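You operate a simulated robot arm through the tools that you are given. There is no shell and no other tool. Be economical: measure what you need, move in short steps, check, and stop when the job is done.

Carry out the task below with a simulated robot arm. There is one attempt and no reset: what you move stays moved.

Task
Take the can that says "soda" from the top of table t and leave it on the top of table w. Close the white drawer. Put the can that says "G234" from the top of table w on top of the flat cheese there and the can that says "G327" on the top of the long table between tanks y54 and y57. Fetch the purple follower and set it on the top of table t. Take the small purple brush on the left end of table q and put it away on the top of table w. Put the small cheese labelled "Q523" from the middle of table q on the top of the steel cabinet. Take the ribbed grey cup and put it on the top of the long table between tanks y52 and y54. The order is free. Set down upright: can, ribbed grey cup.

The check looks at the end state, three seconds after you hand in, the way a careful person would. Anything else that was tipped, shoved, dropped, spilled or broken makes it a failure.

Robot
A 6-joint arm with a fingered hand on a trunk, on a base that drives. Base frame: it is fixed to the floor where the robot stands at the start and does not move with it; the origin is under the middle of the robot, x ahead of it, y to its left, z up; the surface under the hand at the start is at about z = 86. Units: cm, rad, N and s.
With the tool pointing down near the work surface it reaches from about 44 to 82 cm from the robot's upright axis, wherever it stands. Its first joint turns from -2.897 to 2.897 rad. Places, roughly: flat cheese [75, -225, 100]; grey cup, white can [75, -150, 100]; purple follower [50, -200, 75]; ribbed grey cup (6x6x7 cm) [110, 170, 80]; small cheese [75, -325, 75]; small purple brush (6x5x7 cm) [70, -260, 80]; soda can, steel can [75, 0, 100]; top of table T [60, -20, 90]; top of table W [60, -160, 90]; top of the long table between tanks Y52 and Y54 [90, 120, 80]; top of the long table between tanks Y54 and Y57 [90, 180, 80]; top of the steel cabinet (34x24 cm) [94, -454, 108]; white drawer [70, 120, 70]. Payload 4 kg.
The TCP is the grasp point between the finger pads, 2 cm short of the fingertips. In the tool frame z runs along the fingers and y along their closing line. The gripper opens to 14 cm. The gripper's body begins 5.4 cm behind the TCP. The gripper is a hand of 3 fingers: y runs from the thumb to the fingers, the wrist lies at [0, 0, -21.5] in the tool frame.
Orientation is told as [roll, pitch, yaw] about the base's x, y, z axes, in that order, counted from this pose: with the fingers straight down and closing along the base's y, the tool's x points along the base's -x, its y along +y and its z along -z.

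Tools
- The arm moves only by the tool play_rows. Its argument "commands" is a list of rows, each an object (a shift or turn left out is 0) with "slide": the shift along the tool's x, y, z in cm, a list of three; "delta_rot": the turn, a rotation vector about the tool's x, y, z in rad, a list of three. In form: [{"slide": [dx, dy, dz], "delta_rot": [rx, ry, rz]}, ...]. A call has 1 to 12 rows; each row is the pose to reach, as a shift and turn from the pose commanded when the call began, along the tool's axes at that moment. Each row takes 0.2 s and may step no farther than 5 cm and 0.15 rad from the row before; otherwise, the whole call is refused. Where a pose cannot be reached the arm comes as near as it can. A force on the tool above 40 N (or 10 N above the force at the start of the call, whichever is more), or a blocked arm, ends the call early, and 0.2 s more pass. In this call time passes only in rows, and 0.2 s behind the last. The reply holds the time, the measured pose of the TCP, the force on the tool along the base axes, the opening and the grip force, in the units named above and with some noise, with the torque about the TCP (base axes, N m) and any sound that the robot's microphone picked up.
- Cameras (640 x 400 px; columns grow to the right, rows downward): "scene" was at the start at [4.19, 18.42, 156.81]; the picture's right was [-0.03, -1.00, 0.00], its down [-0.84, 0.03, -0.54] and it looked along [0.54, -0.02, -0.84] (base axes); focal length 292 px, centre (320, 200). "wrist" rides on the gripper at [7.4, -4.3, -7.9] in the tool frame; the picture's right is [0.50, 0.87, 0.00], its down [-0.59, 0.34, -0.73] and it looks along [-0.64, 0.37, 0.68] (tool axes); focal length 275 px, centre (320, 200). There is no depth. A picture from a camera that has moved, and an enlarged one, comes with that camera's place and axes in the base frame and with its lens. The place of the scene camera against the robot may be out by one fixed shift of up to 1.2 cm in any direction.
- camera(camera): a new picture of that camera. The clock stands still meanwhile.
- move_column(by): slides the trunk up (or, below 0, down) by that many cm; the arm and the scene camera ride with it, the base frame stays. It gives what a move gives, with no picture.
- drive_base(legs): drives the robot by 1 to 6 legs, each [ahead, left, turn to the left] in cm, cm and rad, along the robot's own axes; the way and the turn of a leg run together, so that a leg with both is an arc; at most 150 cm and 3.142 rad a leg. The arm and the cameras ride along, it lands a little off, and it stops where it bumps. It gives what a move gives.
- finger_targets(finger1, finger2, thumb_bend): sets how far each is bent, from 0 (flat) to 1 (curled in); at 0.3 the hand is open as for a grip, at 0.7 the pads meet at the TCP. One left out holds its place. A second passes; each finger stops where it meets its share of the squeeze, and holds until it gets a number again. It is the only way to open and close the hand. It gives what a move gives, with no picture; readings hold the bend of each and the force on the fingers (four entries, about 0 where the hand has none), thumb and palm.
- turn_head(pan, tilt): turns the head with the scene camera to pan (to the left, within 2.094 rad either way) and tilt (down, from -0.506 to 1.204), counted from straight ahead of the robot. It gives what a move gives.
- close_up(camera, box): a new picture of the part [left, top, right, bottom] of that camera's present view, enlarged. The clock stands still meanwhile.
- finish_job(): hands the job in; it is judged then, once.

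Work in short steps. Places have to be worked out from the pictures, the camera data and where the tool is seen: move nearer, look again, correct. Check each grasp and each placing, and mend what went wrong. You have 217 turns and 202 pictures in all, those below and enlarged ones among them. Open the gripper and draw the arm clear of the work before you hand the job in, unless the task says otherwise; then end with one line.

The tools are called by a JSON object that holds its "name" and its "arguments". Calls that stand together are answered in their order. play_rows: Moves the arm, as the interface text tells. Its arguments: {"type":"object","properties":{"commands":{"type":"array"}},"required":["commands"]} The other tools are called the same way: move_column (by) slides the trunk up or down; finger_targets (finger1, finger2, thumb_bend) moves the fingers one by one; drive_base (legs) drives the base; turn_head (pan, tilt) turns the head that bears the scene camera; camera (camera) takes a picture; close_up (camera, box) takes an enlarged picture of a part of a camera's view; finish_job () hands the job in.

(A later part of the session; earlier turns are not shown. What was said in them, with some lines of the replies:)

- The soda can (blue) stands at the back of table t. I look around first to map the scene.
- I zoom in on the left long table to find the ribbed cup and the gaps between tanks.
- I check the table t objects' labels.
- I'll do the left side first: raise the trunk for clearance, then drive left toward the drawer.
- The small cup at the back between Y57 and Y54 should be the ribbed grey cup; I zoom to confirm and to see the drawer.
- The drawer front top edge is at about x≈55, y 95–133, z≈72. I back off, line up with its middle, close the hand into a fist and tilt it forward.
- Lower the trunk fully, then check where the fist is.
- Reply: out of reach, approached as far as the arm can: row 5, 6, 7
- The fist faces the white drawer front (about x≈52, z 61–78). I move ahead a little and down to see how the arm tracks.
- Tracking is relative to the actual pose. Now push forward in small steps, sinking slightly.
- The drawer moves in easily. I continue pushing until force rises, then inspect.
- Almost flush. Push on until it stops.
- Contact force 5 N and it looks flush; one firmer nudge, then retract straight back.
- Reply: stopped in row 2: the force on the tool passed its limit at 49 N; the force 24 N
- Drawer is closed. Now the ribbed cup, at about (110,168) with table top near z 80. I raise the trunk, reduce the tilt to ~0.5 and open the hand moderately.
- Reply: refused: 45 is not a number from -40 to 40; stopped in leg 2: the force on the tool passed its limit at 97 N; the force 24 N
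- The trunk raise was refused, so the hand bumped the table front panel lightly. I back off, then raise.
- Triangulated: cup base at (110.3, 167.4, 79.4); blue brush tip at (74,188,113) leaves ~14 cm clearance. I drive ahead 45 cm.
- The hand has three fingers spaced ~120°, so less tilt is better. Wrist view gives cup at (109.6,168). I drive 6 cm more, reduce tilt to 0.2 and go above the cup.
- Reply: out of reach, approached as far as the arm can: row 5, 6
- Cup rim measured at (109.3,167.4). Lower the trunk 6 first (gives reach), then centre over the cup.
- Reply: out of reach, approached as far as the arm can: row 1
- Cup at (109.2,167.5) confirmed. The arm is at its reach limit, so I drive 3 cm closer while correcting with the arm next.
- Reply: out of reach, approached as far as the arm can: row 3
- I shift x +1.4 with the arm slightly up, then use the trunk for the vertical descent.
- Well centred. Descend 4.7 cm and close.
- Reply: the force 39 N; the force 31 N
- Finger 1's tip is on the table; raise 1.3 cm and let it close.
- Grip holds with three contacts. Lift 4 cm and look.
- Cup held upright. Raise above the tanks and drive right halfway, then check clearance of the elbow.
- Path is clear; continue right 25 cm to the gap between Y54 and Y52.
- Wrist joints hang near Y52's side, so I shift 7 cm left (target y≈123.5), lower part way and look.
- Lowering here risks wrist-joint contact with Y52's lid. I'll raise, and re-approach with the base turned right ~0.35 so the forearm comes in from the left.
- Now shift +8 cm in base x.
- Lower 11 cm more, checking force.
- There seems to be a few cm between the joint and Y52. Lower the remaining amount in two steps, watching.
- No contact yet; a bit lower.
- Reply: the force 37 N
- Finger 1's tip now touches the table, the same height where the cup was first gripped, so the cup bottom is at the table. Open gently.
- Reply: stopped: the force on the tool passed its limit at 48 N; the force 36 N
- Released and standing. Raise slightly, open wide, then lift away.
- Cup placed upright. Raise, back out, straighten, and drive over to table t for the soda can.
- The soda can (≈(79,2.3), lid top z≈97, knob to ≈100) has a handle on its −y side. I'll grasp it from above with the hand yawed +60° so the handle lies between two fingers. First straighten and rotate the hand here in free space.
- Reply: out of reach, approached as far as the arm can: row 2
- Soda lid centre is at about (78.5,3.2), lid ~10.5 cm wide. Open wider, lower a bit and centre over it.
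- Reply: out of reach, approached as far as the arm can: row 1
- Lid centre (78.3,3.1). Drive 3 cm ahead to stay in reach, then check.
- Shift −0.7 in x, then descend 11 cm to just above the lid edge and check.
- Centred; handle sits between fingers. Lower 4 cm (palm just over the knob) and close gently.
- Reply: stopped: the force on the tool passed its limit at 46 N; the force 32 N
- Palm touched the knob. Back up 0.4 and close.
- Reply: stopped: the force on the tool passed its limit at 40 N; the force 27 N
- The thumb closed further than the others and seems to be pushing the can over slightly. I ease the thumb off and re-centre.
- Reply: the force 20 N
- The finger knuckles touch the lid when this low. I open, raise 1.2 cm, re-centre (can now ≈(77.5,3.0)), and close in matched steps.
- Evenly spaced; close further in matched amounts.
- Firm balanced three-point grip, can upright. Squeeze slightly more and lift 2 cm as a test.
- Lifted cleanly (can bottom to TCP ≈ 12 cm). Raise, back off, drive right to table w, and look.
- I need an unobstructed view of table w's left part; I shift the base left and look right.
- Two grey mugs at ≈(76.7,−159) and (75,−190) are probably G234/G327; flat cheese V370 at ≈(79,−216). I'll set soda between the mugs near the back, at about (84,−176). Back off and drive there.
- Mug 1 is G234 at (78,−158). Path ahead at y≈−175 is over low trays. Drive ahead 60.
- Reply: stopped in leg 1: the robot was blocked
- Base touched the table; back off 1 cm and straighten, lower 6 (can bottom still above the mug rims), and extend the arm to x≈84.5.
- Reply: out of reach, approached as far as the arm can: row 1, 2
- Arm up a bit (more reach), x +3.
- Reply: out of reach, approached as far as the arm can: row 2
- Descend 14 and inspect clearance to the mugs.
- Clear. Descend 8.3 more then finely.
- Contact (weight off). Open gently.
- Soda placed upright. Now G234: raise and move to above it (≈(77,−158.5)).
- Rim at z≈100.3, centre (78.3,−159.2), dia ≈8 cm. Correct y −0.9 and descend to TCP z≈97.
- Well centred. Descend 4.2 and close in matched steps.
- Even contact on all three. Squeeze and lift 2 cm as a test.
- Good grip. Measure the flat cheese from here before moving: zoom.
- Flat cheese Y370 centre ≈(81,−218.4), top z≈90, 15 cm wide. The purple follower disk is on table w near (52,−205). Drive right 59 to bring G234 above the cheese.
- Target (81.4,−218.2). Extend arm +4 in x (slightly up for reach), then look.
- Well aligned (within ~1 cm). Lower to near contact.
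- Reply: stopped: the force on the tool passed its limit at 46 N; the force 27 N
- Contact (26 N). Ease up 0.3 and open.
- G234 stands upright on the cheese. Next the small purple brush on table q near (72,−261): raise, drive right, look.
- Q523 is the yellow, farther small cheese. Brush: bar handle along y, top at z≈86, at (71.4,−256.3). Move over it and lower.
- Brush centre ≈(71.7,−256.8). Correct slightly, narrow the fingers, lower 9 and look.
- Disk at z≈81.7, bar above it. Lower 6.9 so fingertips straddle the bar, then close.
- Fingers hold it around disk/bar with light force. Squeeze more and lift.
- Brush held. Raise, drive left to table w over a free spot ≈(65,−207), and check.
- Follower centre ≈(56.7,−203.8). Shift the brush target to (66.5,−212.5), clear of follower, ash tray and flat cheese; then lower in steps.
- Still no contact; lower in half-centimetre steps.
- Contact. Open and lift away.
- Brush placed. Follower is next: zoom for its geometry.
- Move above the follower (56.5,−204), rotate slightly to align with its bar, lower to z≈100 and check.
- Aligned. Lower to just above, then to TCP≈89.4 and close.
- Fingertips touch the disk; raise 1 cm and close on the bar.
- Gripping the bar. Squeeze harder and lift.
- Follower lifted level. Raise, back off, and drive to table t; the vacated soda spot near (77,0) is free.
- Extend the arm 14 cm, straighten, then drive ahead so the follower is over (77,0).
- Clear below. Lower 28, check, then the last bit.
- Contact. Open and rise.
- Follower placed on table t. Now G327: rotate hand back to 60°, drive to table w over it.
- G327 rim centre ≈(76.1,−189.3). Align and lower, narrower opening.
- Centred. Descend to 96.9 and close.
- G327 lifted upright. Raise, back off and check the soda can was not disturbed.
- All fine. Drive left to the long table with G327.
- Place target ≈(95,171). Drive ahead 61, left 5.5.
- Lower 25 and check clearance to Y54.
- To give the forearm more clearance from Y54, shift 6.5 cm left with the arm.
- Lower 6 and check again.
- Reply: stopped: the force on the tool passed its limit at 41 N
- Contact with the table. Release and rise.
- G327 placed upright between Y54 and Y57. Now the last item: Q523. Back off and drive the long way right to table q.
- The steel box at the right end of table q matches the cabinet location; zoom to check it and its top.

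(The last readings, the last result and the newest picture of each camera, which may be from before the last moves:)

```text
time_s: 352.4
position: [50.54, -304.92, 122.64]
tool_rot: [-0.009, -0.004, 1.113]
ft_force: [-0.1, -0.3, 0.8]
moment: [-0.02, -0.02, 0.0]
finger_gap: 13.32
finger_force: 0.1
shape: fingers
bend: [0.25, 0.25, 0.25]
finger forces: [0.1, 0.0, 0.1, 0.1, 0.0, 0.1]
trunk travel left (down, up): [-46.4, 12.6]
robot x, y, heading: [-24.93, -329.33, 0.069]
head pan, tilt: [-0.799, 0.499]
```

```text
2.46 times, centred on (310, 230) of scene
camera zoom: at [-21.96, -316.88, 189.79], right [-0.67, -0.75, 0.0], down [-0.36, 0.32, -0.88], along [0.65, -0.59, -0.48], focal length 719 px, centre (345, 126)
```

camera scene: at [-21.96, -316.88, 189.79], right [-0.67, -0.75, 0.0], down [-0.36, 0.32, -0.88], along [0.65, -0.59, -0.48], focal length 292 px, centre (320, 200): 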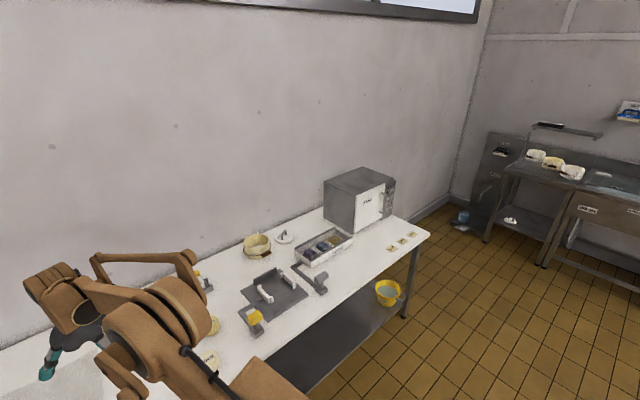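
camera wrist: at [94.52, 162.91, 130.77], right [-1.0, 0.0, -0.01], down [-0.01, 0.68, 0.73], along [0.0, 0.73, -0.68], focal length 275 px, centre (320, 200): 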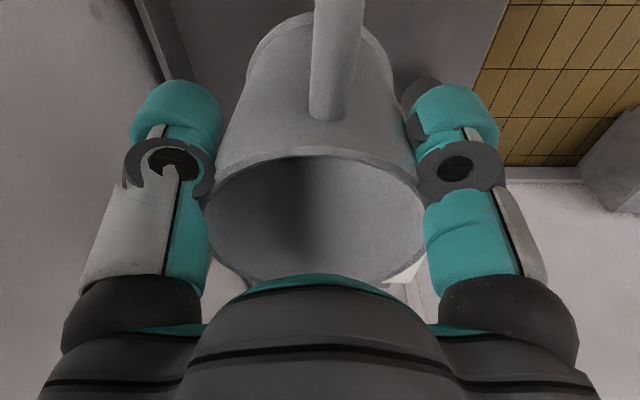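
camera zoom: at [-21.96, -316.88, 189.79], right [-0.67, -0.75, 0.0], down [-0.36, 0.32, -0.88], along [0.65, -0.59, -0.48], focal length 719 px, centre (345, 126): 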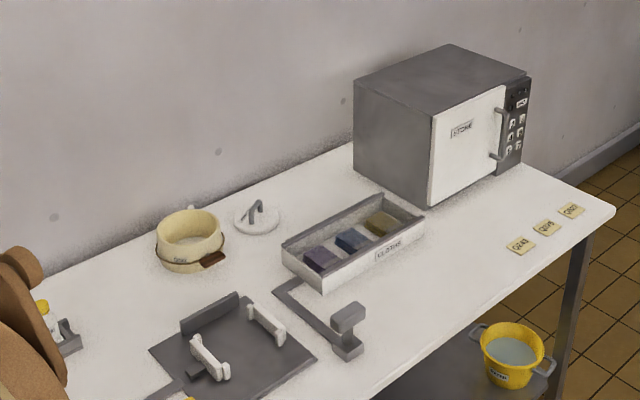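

Cabinet top spans x≈77–106, y≈−437…−472 at z≈108. Now straighten and bring the hand over Q523 (≈(72,−338)).

{"name": "drive_base", "arguments": {"legs": [[0, 0, -0.069], [0, -28, 0], [19, 0, 0]]}}

{"name": "camera", "arguments": {"camera": "wrist"}}

{"name": "turn_head", "arguments": {"pan": 0.3, "tilt": 0.8}}

{"name": "camera", "arguments": {"camera": "scene"}}

```text
time_s: 356.0
position: [71.51, -339.24, 122.54]
tool_rot: [-0.009, -0.004, 1.039]
ft_force: [0.7, 0.0, -0.3]
moment: [0.0, 0.0, -0.01]
finger_gap: 13.33
finger_force: 0.1
shape: fingers
bend: [0.25, 0.25, 0.25]
finger forces: [0.0, 0.0, 0.1, 0.1, 0.1, 0.0]
trunk travel left (down, up): [-46.4, 12.6]
robot x, y, heading: [-5.52, -358.08, -0.012]
head pan, tilt: [-0.799, 0.499]
```

```text
60 pictures are left
camera wrist: at [71.29, -347.82, 130.4], right [-1.0, 0.01, -0.01], down [0.0, 0.68, 0.73], along [0.01, 0.73, -0.68], focal length 275 px, centre (320, 200)
```

wrist: 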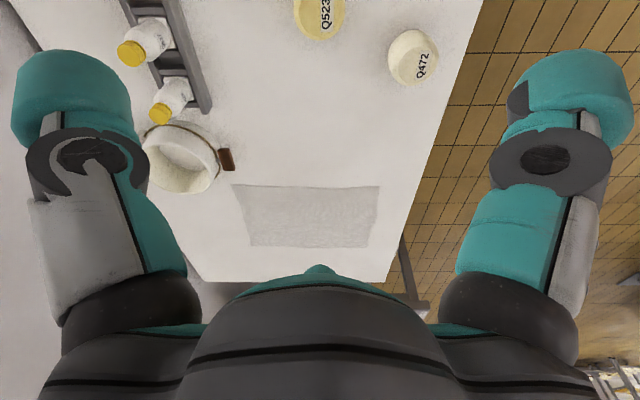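

```text
time_s: 357.3
position: [71.29, -339.2, 122.7]
tool_rot: [-0.008, -0.003, 1.037]
ft_force: [0.4, 0.5, -0.5]
moment: [0.01, 0.0, 0.01]
finger_gap: 13.32
finger_force: 0.1
shape: fingers
bend: [0.25, 0.25, 0.25]
finger forces: [0.1, 0.0, 0.0, 0.1, 0.0, 0.1]
trunk travel left (down, up): [-46.4, 12.6]
robot x, y, heading: [-5.76, -357.55, -0.007]
head pan, tilt: [0.3, 0.799]
```

```text
59 pictures are left
camera scene: at [-0.37, -336.77, 187.2], right [0.29, -0.96, 0.0], down [-0.69, -0.21, -0.7], along [0.67, 0.2, -0.72], focal length 292 px, centre (320, 200)
```

scene: 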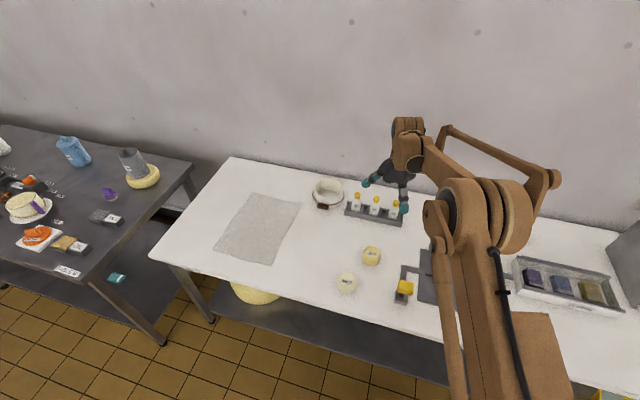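

Q523 centre ≈(71.9,−337.7), ~8 cm wide, top z≈85. Align and lower.

{"name": "play_rows", "arguments": {"commands": [{"slide": [-1.55, 0.33, 0]}]}}

{"name": "move_column", "arguments": {"by": -24}}

{"name": "camera", "arguments": {"camera": "wrist"}}

```text
time_s: 357.7
position: [71.8, -337.58, 122.73]
tool_rot: [-0.008, -0.004, 1.039]
ft_force: [0.5, 0.7, -0.8]
moment: [-0.04, 0.01, -0.01]
finger_gap: 13.32
finger_force: 0.0
shape: fingers
bend: [0.25, 0.25, 0.25]
finger forces: [0.0, 0.0, 0.1, 0.0, 0.0, 0.1]
trunk travel left (down, up): [-46.4, 12.6]
robot x, y, heading: [-5.59, -357.31, -0.01]
head pan, tilt: [0.3, 0.799]
```

```text
time_s: 360.2
position: [71.84, -337.66, 98.77]
tool_rot: [-0.008, -0.003, 1.038]
ft_force: [0.3, 0.1, 0.5]
moment: [-0.02, -0.01, 0.01]
finger_gap: 13.33
finger_force: 0.0
shape: fingers
bend: [0.25, 0.25, 0.25]
finger forces: [0.0, 0.1, 0.0, 0.1, 0.0, 0.0]
trunk travel left (down, up): [-22.4, 36.6]
robot x, y, heading: [-5.56, -357.56, -0.01]
head pan, tilt: [0.3, 0.799]
```

```text
58 pictures are left
camera wrist: at [71.64, -346.29, 106.58], right [-1.0, 0.01, -0.01], down [0.0, 0.68, 0.73], along [0.01, 0.73, -0.68], focal length 275 px, centre (320, 200)
```

wrist: 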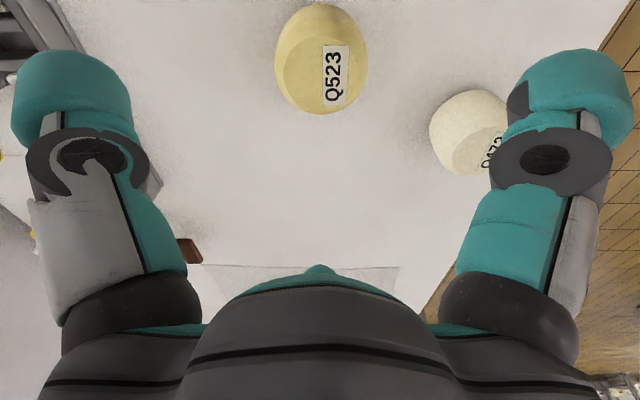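

Well aligned. Descend to TCP≈82.7 and close.

{"name": "move_column", "arguments": {"by": -16}}

{"name": "finger_targets", "arguments": {"finger1": 0.42, "finger2": 0.42, "thumb_bend": 0.42}}

{"name": "camera", "arguments": {"camera": "wrist"}}

```text
time_s: 362.1
position: [71.79, -337.66, 82.79]
tool_rot: [-0.009, -0.004, 1.039]
ft_force: [-0.4, 1.0, -0.6]
moment: [0.04, 0.01, 0.0]
finger_gap: 13.33
finger_force: 0.0
shape: fingers
bend: [0.25, 0.25, 0.25]
finger forces: [0.0, 0.1, 0.1, 0.0, 0.0, 0.0]
trunk travel left (down, up): [-6.4, 52.6]
robot x, y, heading: [-5.45, -358.06, -0.011]
head pan, tilt: [0.3, 0.799]
```

```text
time_s: 363.1
position: [71.8, -337.74, 82.75]
tool_rot: [-0.009, -0.003, 1.038]
ft_force: [0.3, 0.0, -0.3]
moment: [0.0, -0.01, -0.01]
finger_gap: 8.9
finger_force: 0.1
shape: fingers
bend: [0.42, 0.42, 0.42]
finger forces: [0.0, 0.0, 0.0, 0.1, 0.0, 0.0]
trunk travel left (down, up): [-6.4, 52.6]
robot x, y, heading: [-5.48, -357.83, -0.007]
head pan, tilt: [0.3, 0.799]
```

```text
57 pictures are left
camera wrist: at [71.64, -346.29, 90.56], right [-1.0, 0.01, -0.01], down [0.0, 0.68, 0.73], along [0.01, 0.73, -0.68], focal length 275 px, centre (320, 200)
```

wrist: 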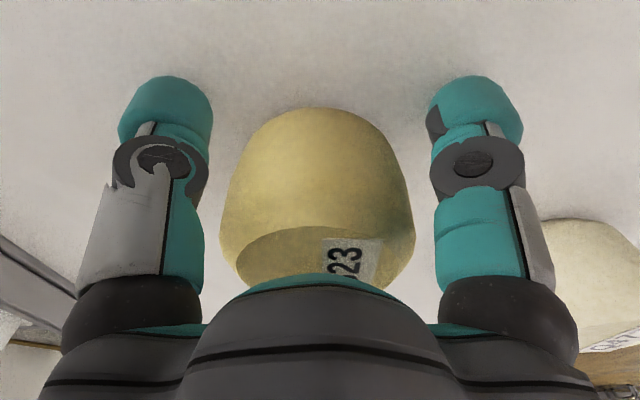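

{"name": "finger_targets", "arguments": {"finger1": 0.52, "finger2": 0.52, "thumb_bend": 0.52}}

{"name": "finger_targets", "arguments": {"finger1": 0.56, "finger2": 0.56, "thumb_bend": 0.56}}

{"name": "camera", "arguments": {"camera": "wrist"}}

```text
time_s: 364.1
position: [71.8, -337.66, 82.7]
tool_rot: [-0.01, -0.003, 1.038]
ft_force: [-1.3, 0.1, 1.2]
moment: [-0.06, 0.17, 0.01]
finger_gap: 6.71
finger_force: 10.6
shape: fingers
bend: [0.49, 0.49, 0.5]
finger forces: [8.4, 7.1, 0.0, 0.0, 6.6, 0.1]
trunk travel left (down, up): [-6.4, 52.6]
robot x, y, heading: [-5.41, -357.71, -0.01]
head pan, tilt: [0.3, 0.799]
```

```text
time_s: 365.1
position: [71.81, -337.63, 82.81]
tool_rot: [-0.011, -0.003, 1.038]
ft_force: [-1.2, -0.7, 1.5]
moment: [-0.07, 0.13, -0.02]
finger_gap: 6.57
finger_force: 24.9
shape: fingers
bend: [0.5, 0.5, 0.51]
finger forces: [16.6, 15.6, 0.1, 0.1, 17.4, 0.0]
trunk travel left (down, up): [-6.4, 52.6]
robot x, y, heading: [-5.49, -357.77, -0.008]
head pan, tilt: [0.3, 0.799]
```

```text
56 pictures are left
camera wrist: at [71.63, -346.29, 90.57], right [-1.0, 0.01, -0.01], down [0.0, 0.68, 0.73], along [0.01, 0.73, -0.68], focal length 275 px, centre (320, 200)
```

wrist: 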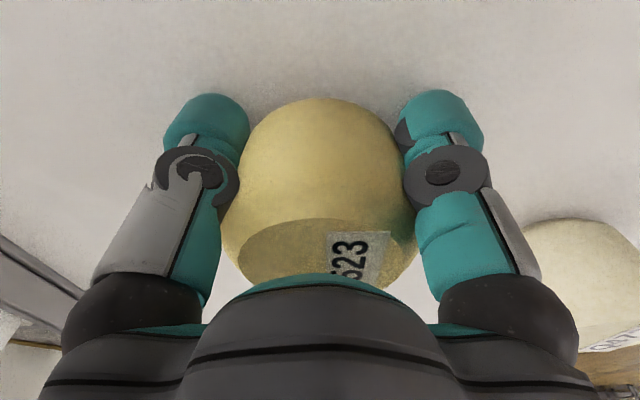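

Firm even grip. Lift 4 cm and verify.

{"name": "move_column", "arguments": {"by": 4}}

{"name": "camera", "arguments": {"camera": "wrist"}}

```text
time_s: 365.9
position: [71.77, -337.72, 86.6]
tool_rot: [-0.008, -0.005, 1.038]
ft_force: [-0.5, -0.1, -1.8]
moment: [0.01, 0.02, 0.02]
finger_gap: 6.51
finger_force: 25.1
shape: fingers
bend: [0.5, 0.5, 0.51]
finger forces: [16.0, 15.8, 0.0, 0.1, 18.0, 0.0]
trunk travel left (down, up): [-10.4, 48.6]
robot x, y, heading: [-5.5, -357.87, -0.007]
head pan, tilt: [0.3, 0.799]
```

```text
55 pictures are left
camera wrist: at [71.68, -346.28, 94.51], right [-1.0, 0.01, -0.01], down [0.0, 0.68, 0.73], along [0.01, 0.73, -0.68], focal length 275 px, centre (320, 200)
```

wrist: 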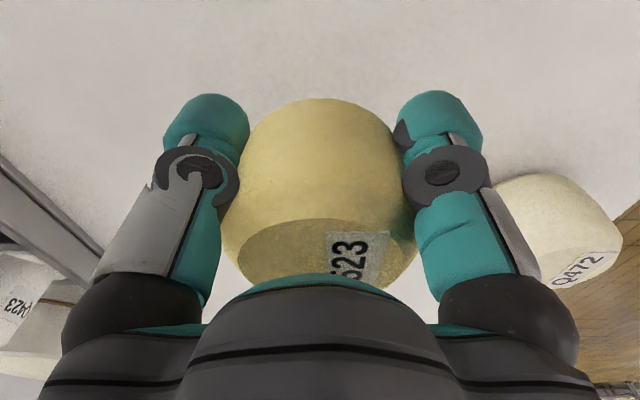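

Lifted. Raise well above the cabinet (z 108), back off and drive right.

{"name": "move_column", "arguments": {"by": 40}}

{"name": "drive_base", "arguments": {"legs": [[-15, 0, 0.008], [0, -95, 0]]}}

{"name": "turn_head", "arguments": {"pan": -0.1, "tilt": 0.6}}

{"name": "camera", "arguments": {"camera": "scene"}}

```text
time_s: 369.7
position: [71.78, -337.68, 126.8]
tool_rot: [-0.007, -0.003, 1.038]
ft_force: [0.4, 0.4, -3.0]
moment: [-0.03, 0.0, -0.04]
finger_gap: 6.51
finger_force: 25.1
shape: fingers
bend: [0.5, 0.5, 0.51]
finger forces: [15.9, 15.8, 0.1, 0.0, 18.0, 0.0]
trunk travel left (down, up): [-50.4, 8.6]
robot x, y, heading: [-5.24, -357.96, -0.01]
head pan, tilt: [0.3, 0.799]
```

```text
time_s: 375.7
position: [56.79, -433.06, 126.75]
tool_rot: [-0.009, -0.004, 1.052]
ft_force: [-0.2, 0.2, -2.5]
moment: [0.02, -0.01, -0.01]
finger_gap: 6.51
finger_force: 24.9
shape: fingers
bend: [0.5, 0.5, 0.51]
finger forces: [16.1, 15.8, 0.1, 0.0, 18.0, 0.0]
trunk travel left (down, up): [-50.4, 8.6]
robot x, y, heading: [-20.23, -454.2, 0.005]
head pan, tilt: [0.3, 0.799]
```

```text
time_s: 376.6
position: [56.75, -433.15, 126.71]
tool_rot: [-0.008, -0.003, 1.052]
ft_force: [-0.3, -0.9, -2.0]
moment: [0.03, -0.01, 0.05]
finger_gap: 6.49
finger_force: 24.7
shape: fingers
bend: [0.5, 0.5, 0.51]
finger forces: [16.1, 15.8, 0.0, 0.0, 17.9, 0.0]
trunk travel left (down, up): [-50.4, 8.6]
robot x, y, heading: [-20.49, -454.19, 0.005]
head pan, tilt: [-0.099, 0.6]
```

```text
54 pictures are left
camera scene: at [-14.28, -436.27, 192.88], right [-0.09, -1.0, 0.0], down [-0.56, 0.05, -0.82], along [0.82, -0.08, -0.57], focal length 292 px, centre (320, 200)
```

scene: 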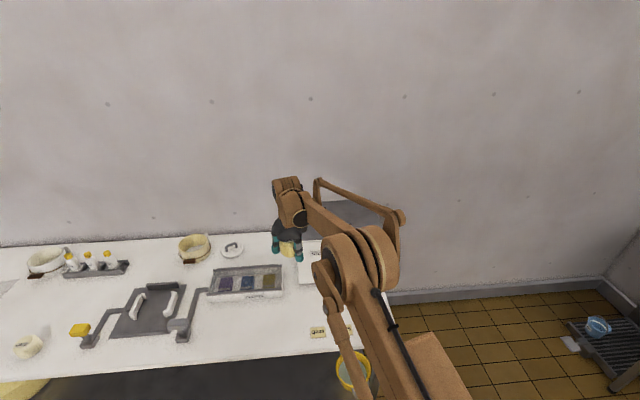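

Move right 21 and then ahead 33 in steps, with a look.

{"name": "drive_base", "arguments": {"legs": [[0, -21, -0.005], [22, 0, 0]]}}

{"name": "turn_head", "arguments": {"pan": 0.25, "tilt": 0.7}}

{"name": "camera", "arguments": {"camera": "scene"}}

{"name": "camera", "arguments": {"camera": "wrist"}}

```text
time_s: 379.5
position: [78.94, -455.04, 126.65]
tool_rot: [-0.01, -0.004, 1.044]
ft_force: [0.4, 0.0, -2.4]
moment: [0.01, 0.01, -0.01]
finger_gap: 6.47
finger_force: 24.2
shape: fingers
bend: [0.5, 0.5, 0.51]
finger forces: [16.1, 15.7, 0.0, 0.0, 17.9, 0.1]
trunk travel left (down, up): [-50.4, 8.6]
robot x, y, heading: [2.09, -475.5, -0.001]
head pan, tilt: [-0.099, 0.6]
```

```text
time_s: 380.4
position: [78.83, -455.03, 126.68]
tool_rot: [-0.01, -0.005, 1.044]
ft_force: [0.3, 0.9, -3.0]
moment: [0.0, -0.01, 0.0]
finger_gap: 6.53
finger_force: 24.9
shape: fingers
bend: [0.5, 0.5, 0.51]
finger forces: [16.1, 15.8, 0.1, 0.1, 18.0, 0.1]
trunk travel left (down, up): [-50.4, 8.6]
robot x, y, heading: [1.7, -475.38, -0.001]
head pan, tilt: [0.25, 0.7]
```

```text
53 pictures are left
camera scene: at [7.19, -454.89, 192.02], right [0.24, -0.97, 0.0], down [-0.62, -0.16, -0.76], along [0.74, 0.19, -0.64], focal length 292 px, centre (320, 200)
```

scene: 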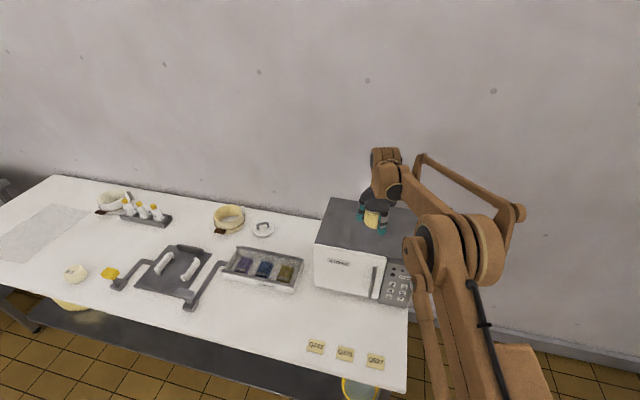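

```text
52 pictures are left
camera wrist: at [78.75, -463.68, 134.56], right [-1.0, 0.0, -0.01], down [0.0, 0.68, 0.73], along [0.01, 0.73, -0.68], focal length 275 px, centre (320, 200)
```

wrist: 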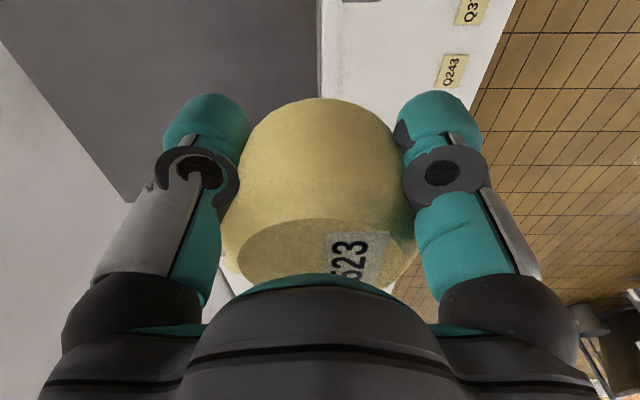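

Cabinet top front edge x≈79–82. Drive ahead 11 to put the cheese over the middle (≈(90.5,−454.5)).

{"name": "drive_base", "arguments": {"legs": [[12, 0.5, 0]]}}

{"name": "move_column", "arguments": {"by": -10}}

{"name": "camera", "arguments": {"camera": "scene"}}

{"name": "camera", "arguments": {"camera": "wrist"}}

```text
time_s: 381.6
position: [91.02, -454.38, 126.83]
tool_rot: [-0.009, -0.002, 1.048]
ft_force: [0.9, 0.7, -2.8]
moment: [-0.02, 0.01, 0.0]
finger_gap: 6.51
finger_force: 25.2
shape: fingers
bend: [0.5, 0.5, 0.51]
finger forces: [16.1, 15.9, 0.0, 0.0, 18.1, 0.1]
trunk travel left (down, up): [-50.4, 8.6]
robot x, y, heading: [14.0, -475.07, 0.004]
head pan, tilt: [0.25, 0.7]
```

```text
time_s: 382.9
position: [91.05, -454.41, 116.71]
tool_rot: [-0.009, -0.002, 1.046]
ft_force: [0.1, 0.2, -2.8]
moment: [0.02, 0.02, 0.01]
finger_gap: 6.5
finger_force: 24.8
shape: fingers
bend: [0.5, 0.5, 0.51]
finger forces: [16.1, 15.8, 0.0, 0.0, 17.9, 0.0]
trunk travel left (down, up): [-40.4, 18.6]
robot x, y, heading: [13.84, -475.22, 0.005]
head pan, tilt: [0.25, 0.7]
```

```text
51 pictures are left
camera scene: at [19.32, -454.37, 182.03], right [0.25, -0.97, 0.0], down [-0.62, -0.16, -0.76], along [0.74, 0.19, -0.64], focal length 292 px, centre (320, 200)
```

scene: 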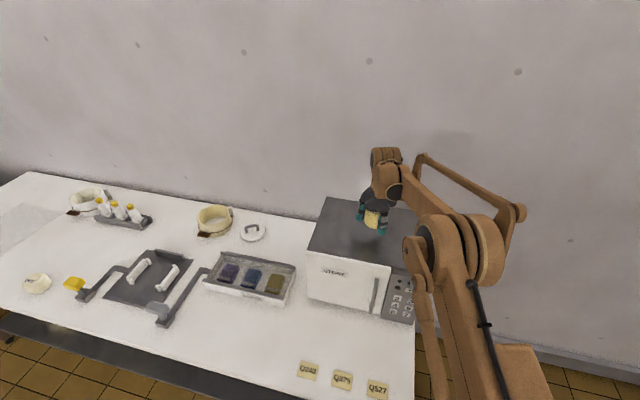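

```text
50 pictures are left
camera wrist: at [90.9, -462.96, 124.58], right [-1.0, 0.0, -0.01], down [-0.01, 0.68, 0.73], along [0.01, 0.73, -0.68], focal length 275 px, centre (320, 200)
```

wrist: 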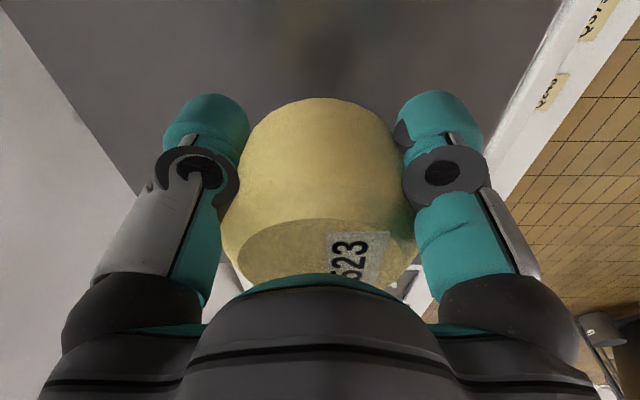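

Over the middle of the cabinet. Lower in small steps to contact.

{"name": "move_column", "arguments": {"by": -3.5}}

{"name": "move_column", "arguments": {"by": -0.8}}

{"name": "move_column", "arguments": {"by": -0.6}}

{"name": "close_up", "arguments": {"camera": "scene", "box": [300, 130, 460, 250]}}

```text
time_s: 383.7
position: [90.88, -454.33, 113.35]
tool_rot: [-0.009, -0.004, 1.048]
ft_force: [0.4, 0.5, -2.1]
moment: [-0.05, -0.01, 0.01]
finger_gap: 6.5
finger_force: 24.8
shape: fingers
bend: [0.5, 0.5, 0.51]
finger forces: [16.1, 15.8, 0.0, 0.1, 17.8, 0.0]
trunk travel left (down, up): [-36.9, 22.1]
robot x, y, heading: [13.82, -475.18, 0.001]
head pan, tilt: [0.25, 0.7]
```

```text
time_s: 384.3
position: [90.93, -454.35, 112.38]
tool_rot: [-0.009, -0.003, 1.047]
ft_force: [0.1, -0.2, -2.9]
moment: [0.01, 0.0, 0.0]
finger_gap: 6.5
finger_force: 24.9
shape: fingers
bend: [0.5, 0.5, 0.51]
finger forces: [16.0, 15.8, 0.0, 0.0, 17.9, 0.0]
trunk travel left (down, up): [-36.1, 22.9]
robot x, y, heading: [14.03, -474.88, 0.002]
head pan, tilt: [0.25, 0.7]
```

```text
time_s: 384.8
position: [90.94, -454.43, 111.84]
tool_rot: [-0.008, -0.003, 1.047]
ft_force: [-0.2, -0.9, -2.3]
moment: [0.04, 0.02, 0.0]
finger_gap: 6.51
finger_force: 24.6
shape: fingers
bend: [0.5, 0.5, 0.51]
finger forces: [16.1, 15.8, 0.0, 0.0, 17.9, 0.0]
trunk travel left (down, up): [-35.5, 23.5]
robot x, y, heading: [13.69, -474.62, 0.008]
head pan, tilt: [0.25, 0.7]
```

```text
3.33 times, centred on (380, 190) of scene
camera zoom: at [19.34, -454.36, 177.12], right [0.25, -0.97, 0.0], down [-0.62, -0.16, -0.76], along [0.74, 0.19, -0.64], focal length 973 px, centre (120, 233)
```

zoom: 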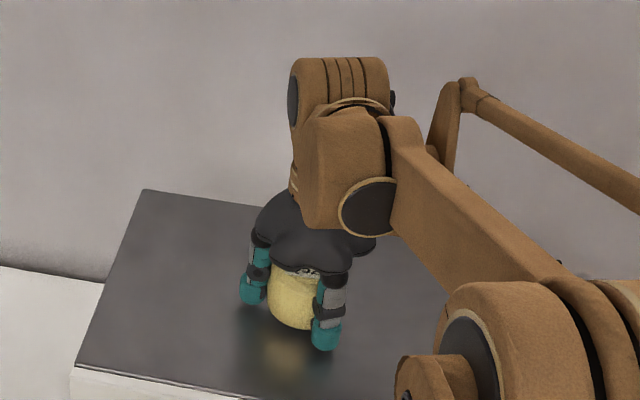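

{"name": "move_column", "arguments": {"by": -0.7}}

{"name": "move_column", "arguments": {"by": -0.5}}

```text
time_s: 385.4
position: [91.03, -454.36, 111.24]
tool_rot: [-0.01, -0.003, 1.047]
ft_force: [4.1, 0.2, 14.7]
moment: [-0.41, 0.7, 0.07]
finger_gap: 6.46
finger_force: 38.1
shape: fingers
bend: [0.5, 0.5, 0.51]
finger forces: [37.3, 18.0, 0.0, 0.1, 19.7, 0.0]
trunk travel left (down, up): [-34.8, 24.2]
robot x, y, heading: [14.08, -475.32, 0.001]
head pan, tilt: [0.25, 0.7]
```

```text
time_s: 385.8
position: [90.91, -454.33, 111.3]
tool_rot: [-0.011, -0.004, 1.047]
ft_force: [0.4, 1.1, 18.4]
moment: [-0.18, 0.78, 0.02]
finger_gap: 6.52
finger_force: 38.9
shape: fingers
bend: [0.5, 0.5, 0.51]
finger forces: [36.1, 21.5, 0.0, 0.1, 19.9, 0.0]
trunk travel left (down, up): [-34.6, 24.4]
robot x, y, heading: [13.75, -475.08, -0.001]
head pan, tilt: [0.25, 0.7]
stopped: the force on the tool passed its limit at 49 N (the readings are from after the stop); the commanded pose is now the measured one
```

Contact. Release gently and rise.

{"name": "finger_targets", "arguments": {"finger1": 0.46, "finger2": 0.46, "thumb_bend": 0.47}}

{"name": "finger_targets", "arguments": {"finger1": 0.3, "finger2": 0.3, "thumb_bend": 0.3}}

{"name": "camera", "arguments": {"camera": "wrist"}}

```text
time_s: 386.8
position: [90.91, -454.37, 111.24]
tool_rot: [-0.013, -0.007, 1.048]
ft_force: [7.0, 2.1, 31.3]
moment: [-0.75, 1.31, 0.07]
finger_gap: 6.97
finger_force: 15.6
shape: fingers
bend: [0.48, 0.46, 0.47]
finger forces: [31.5, 0.2, 0.0, 0.0, 0.3, 0.1]
trunk travel left (down, up): [-34.6, 24.4]
robot x, y, heading: [13.89, -475.32, 0.004]
head pan, tilt: [0.25, 0.7]
```

```text
time_s: 387.8
position: [91.08, -454.31, 111.01]
tool_rot: [-0.009, -0.005, 1.047]
ft_force: [0.8, -0.3, 0.6]
moment: [0.01, -0.01, -0.01]
finger_gap: 12.39
finger_force: 0.0
shape: fingers
bend: [0.3, 0.3, 0.3]
finger forces: [0.0, 0.0, 0.0, 0.1, 0.0, 0.0]
trunk travel left (down, up): [-34.6, 24.4]
robot x, y, heading: [13.51, -475.22, 0.001]
head pan, tilt: [0.25, 0.7]
```

```text
48 pictures are left
camera wrist: at [90.95, -462.97, 118.85], right [-1.0, 0.0, -0.01], down [-0.01, 0.68, 0.73], along [0.01, 0.73, -0.68], focal length 275 px, centre (320, 200)
```

wrist: 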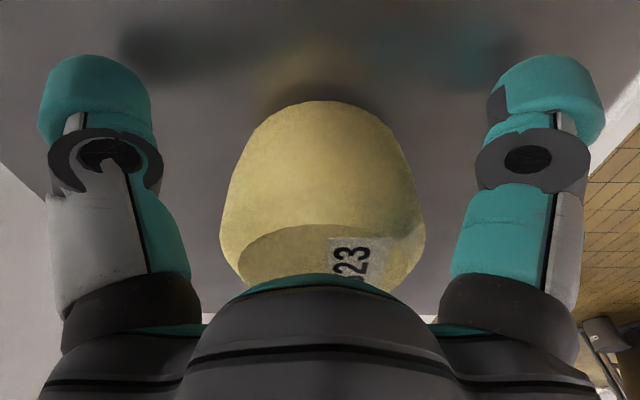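

Cheese stands. Rise, back off, and check it; then I'll verify the other tables on the way.

{"name": "move_column", "arguments": {"by": 18}}

{"name": "drive_base", "arguments": {"legs": [[-60, 0, 0]]}}

{"name": "camera", "arguments": {"camera": "scene"}}

```text
time_s: 389.8
position: [91.04, -454.33, 128.98]
tool_rot: [-0.01, -0.004, 1.048]
ft_force: [-0.1, -0.2, 0.6]
moment: [-0.01, -0.01, -0.03]
finger_gap: 12.41
finger_force: 0.1
shape: fingers
bend: [0.3, 0.3, 0.3]
finger forces: [0.0, 0.1, 0.1, 0.1, 0.0, 0.0]
trunk travel left (down, up): [-52.6, 6.4]
robot x, y, heading: [13.82, -475.03, 0.008]
head pan, tilt: [0.25, 0.7]
```

```text
time_s: 393.2
position: [29.93, -453.92, 129.13]
tool_rot: [-0.009, -0.002, 1.058]
ft_force: [0.3, 0.1, 0.8]
moment: [0.02, 0.01, 0.02]
finger_gap: 12.38
finger_force: 0.1
shape: fingers
bend: [0.3, 0.3, 0.3]
finger forces: [0.1, 0.1, 0.1, 0.0, 0.1, 0.1]
trunk travel left (down, up): [-52.6, 6.4]
robot x, y, heading: [-46.86, -475.8, 0.011]
head pan, tilt: [0.25, 0.7]
```

```text
47 pictures are left
camera scene: at [-41.85, -454.76, 194.2], right [0.26, -0.97, 0.0], down [-0.62, -0.17, -0.76], along [0.74, 0.2, -0.64], focal length 292 px, centre (320, 200)
```

scene: 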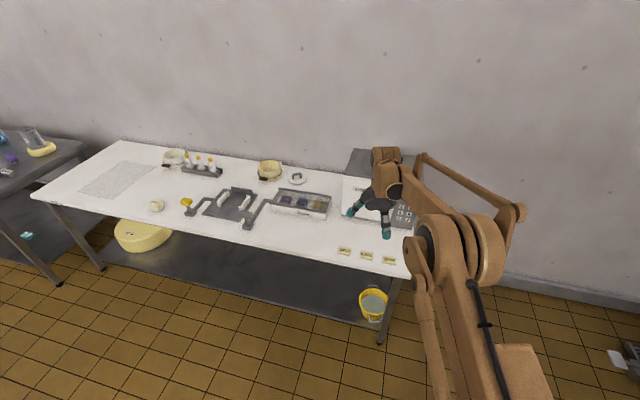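

The hand hides it. Drive left and look at the cabinet, table w and t from a distance.

{"name": "drive_base", "arguments": {"legs": [[0, 130, 0], [0, 120, 0]]}}

{"name": "turn_head", "arguments": {"pan": -0.9, "tilt": 0.35}}

{"name": "close_up", "arguments": {"camera": "scene", "box": [240, 100, 500, 300]}}

{"name": "turn_head", "arguments": {"pan": 0.3, "tilt": 0.55}}

{"name": "camera", "arguments": {"camera": "scene"}}

```text
time_s: 405.6
position: [17.0, -196.56, 129.02]
tool_rot: [-0.009, -0.003, 1.107]
ft_force: [-0.6, -0.5, -0.4]
moment: [0.01, 0.01, -0.02]
finger_gap: 12.37
finger_force: 0.1
shape: fingers
bend: [0.3, 0.3, 0.3]
finger forces: [0.0, 0.0, 0.0, 0.1, 0.0, 0.0]
trunk travel left (down, up): [-52.6, 6.4]
robot x, y, heading: [-58.58, -221.7, 0.056]
head pan, tilt: [0.25, 0.7]
```

```text
time_s: 407.0
position: [16.99, -196.55, 129.11]
tool_rot: [-0.012, -0.005, 1.106]
ft_force: [-0.1, -0.4, 0.0]
moment: [0.0, 0.04, -0.01]
finger_gap: 12.39
finger_force: 0.1
shape: fingers
bend: [0.3, 0.3, 0.3]
finger forces: [0.1, 0.1, 0.0, 0.0, 0.0, 0.0]
trunk travel left (down, up): [-52.6, 6.4]
robot x, y, heading: [-58.9, -222.03, 0.061]
head pan, tilt: [-0.901, 0.351]
```

```text
2.00 times, centred on (370, 200) of scene
camera zoom: at [-56.43, -210.35, 197.34], right [-0.74, -0.67, 0.0], down [-0.23, 0.26, -0.94], along [0.63, -0.7, -0.34], focal length 584 px, centre (220, 200)
```

zoom: 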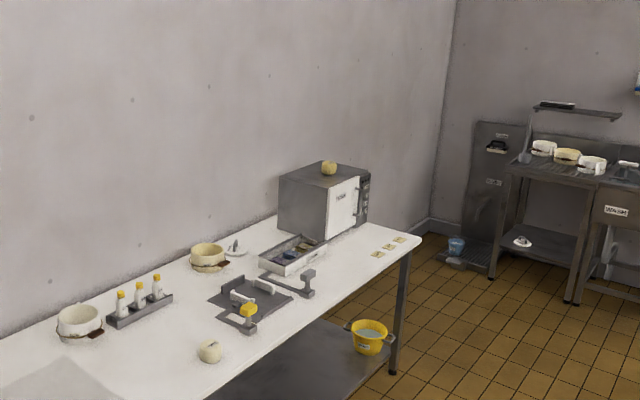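

```text
time_s: 408.4
position: [17.09, -196.53, 129.04]
tool_rot: [-0.009, -0.004, 1.105]
ft_force: [-0.1, 0.3, 0.4]
moment: [-0.02, 0.0, 0.01]
finger_gap: 12.36
finger_force: 0.0
shape: fingers
bend: [0.3, 0.3, 0.3]
finger forces: [0.1, 0.0, 0.0, 0.0, 0.0, 0.0]
trunk travel left (down, up): [-52.6, 6.4]
robot x, y, heading: [-58.71, -221.44, 0.056]
head pan, tilt: [0.3, 0.55]
```

```text
45 pictures are left
camera scene: at [-54.26, -200.26, 195.52], right [0.35, -0.94, 0.0], down [-0.49, -0.18, -0.85], along [0.8, 0.3, -0.52], focal length 292 px, centre (320, 200)
```

scene: 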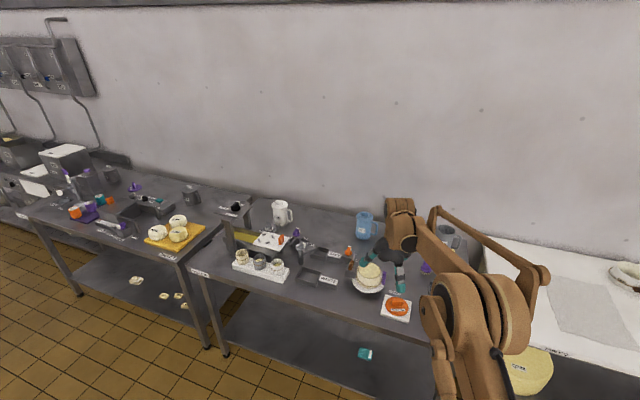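

The cheese sits on the cabinet, every other placement was seen upright, and the hand is open and clear of the tables. Handing in.

{"name": "finish_job", "arguments": {}}

```text
The job is handed in.
```

I did all eight parts of the task and handed the job in; each item looked in place in the last picture I took of it. While lining up for the ribbed grey cup, the hand bumped the front panel of the long table. Later the base touched the front of table w. I saw nothing moved or tipped by either.
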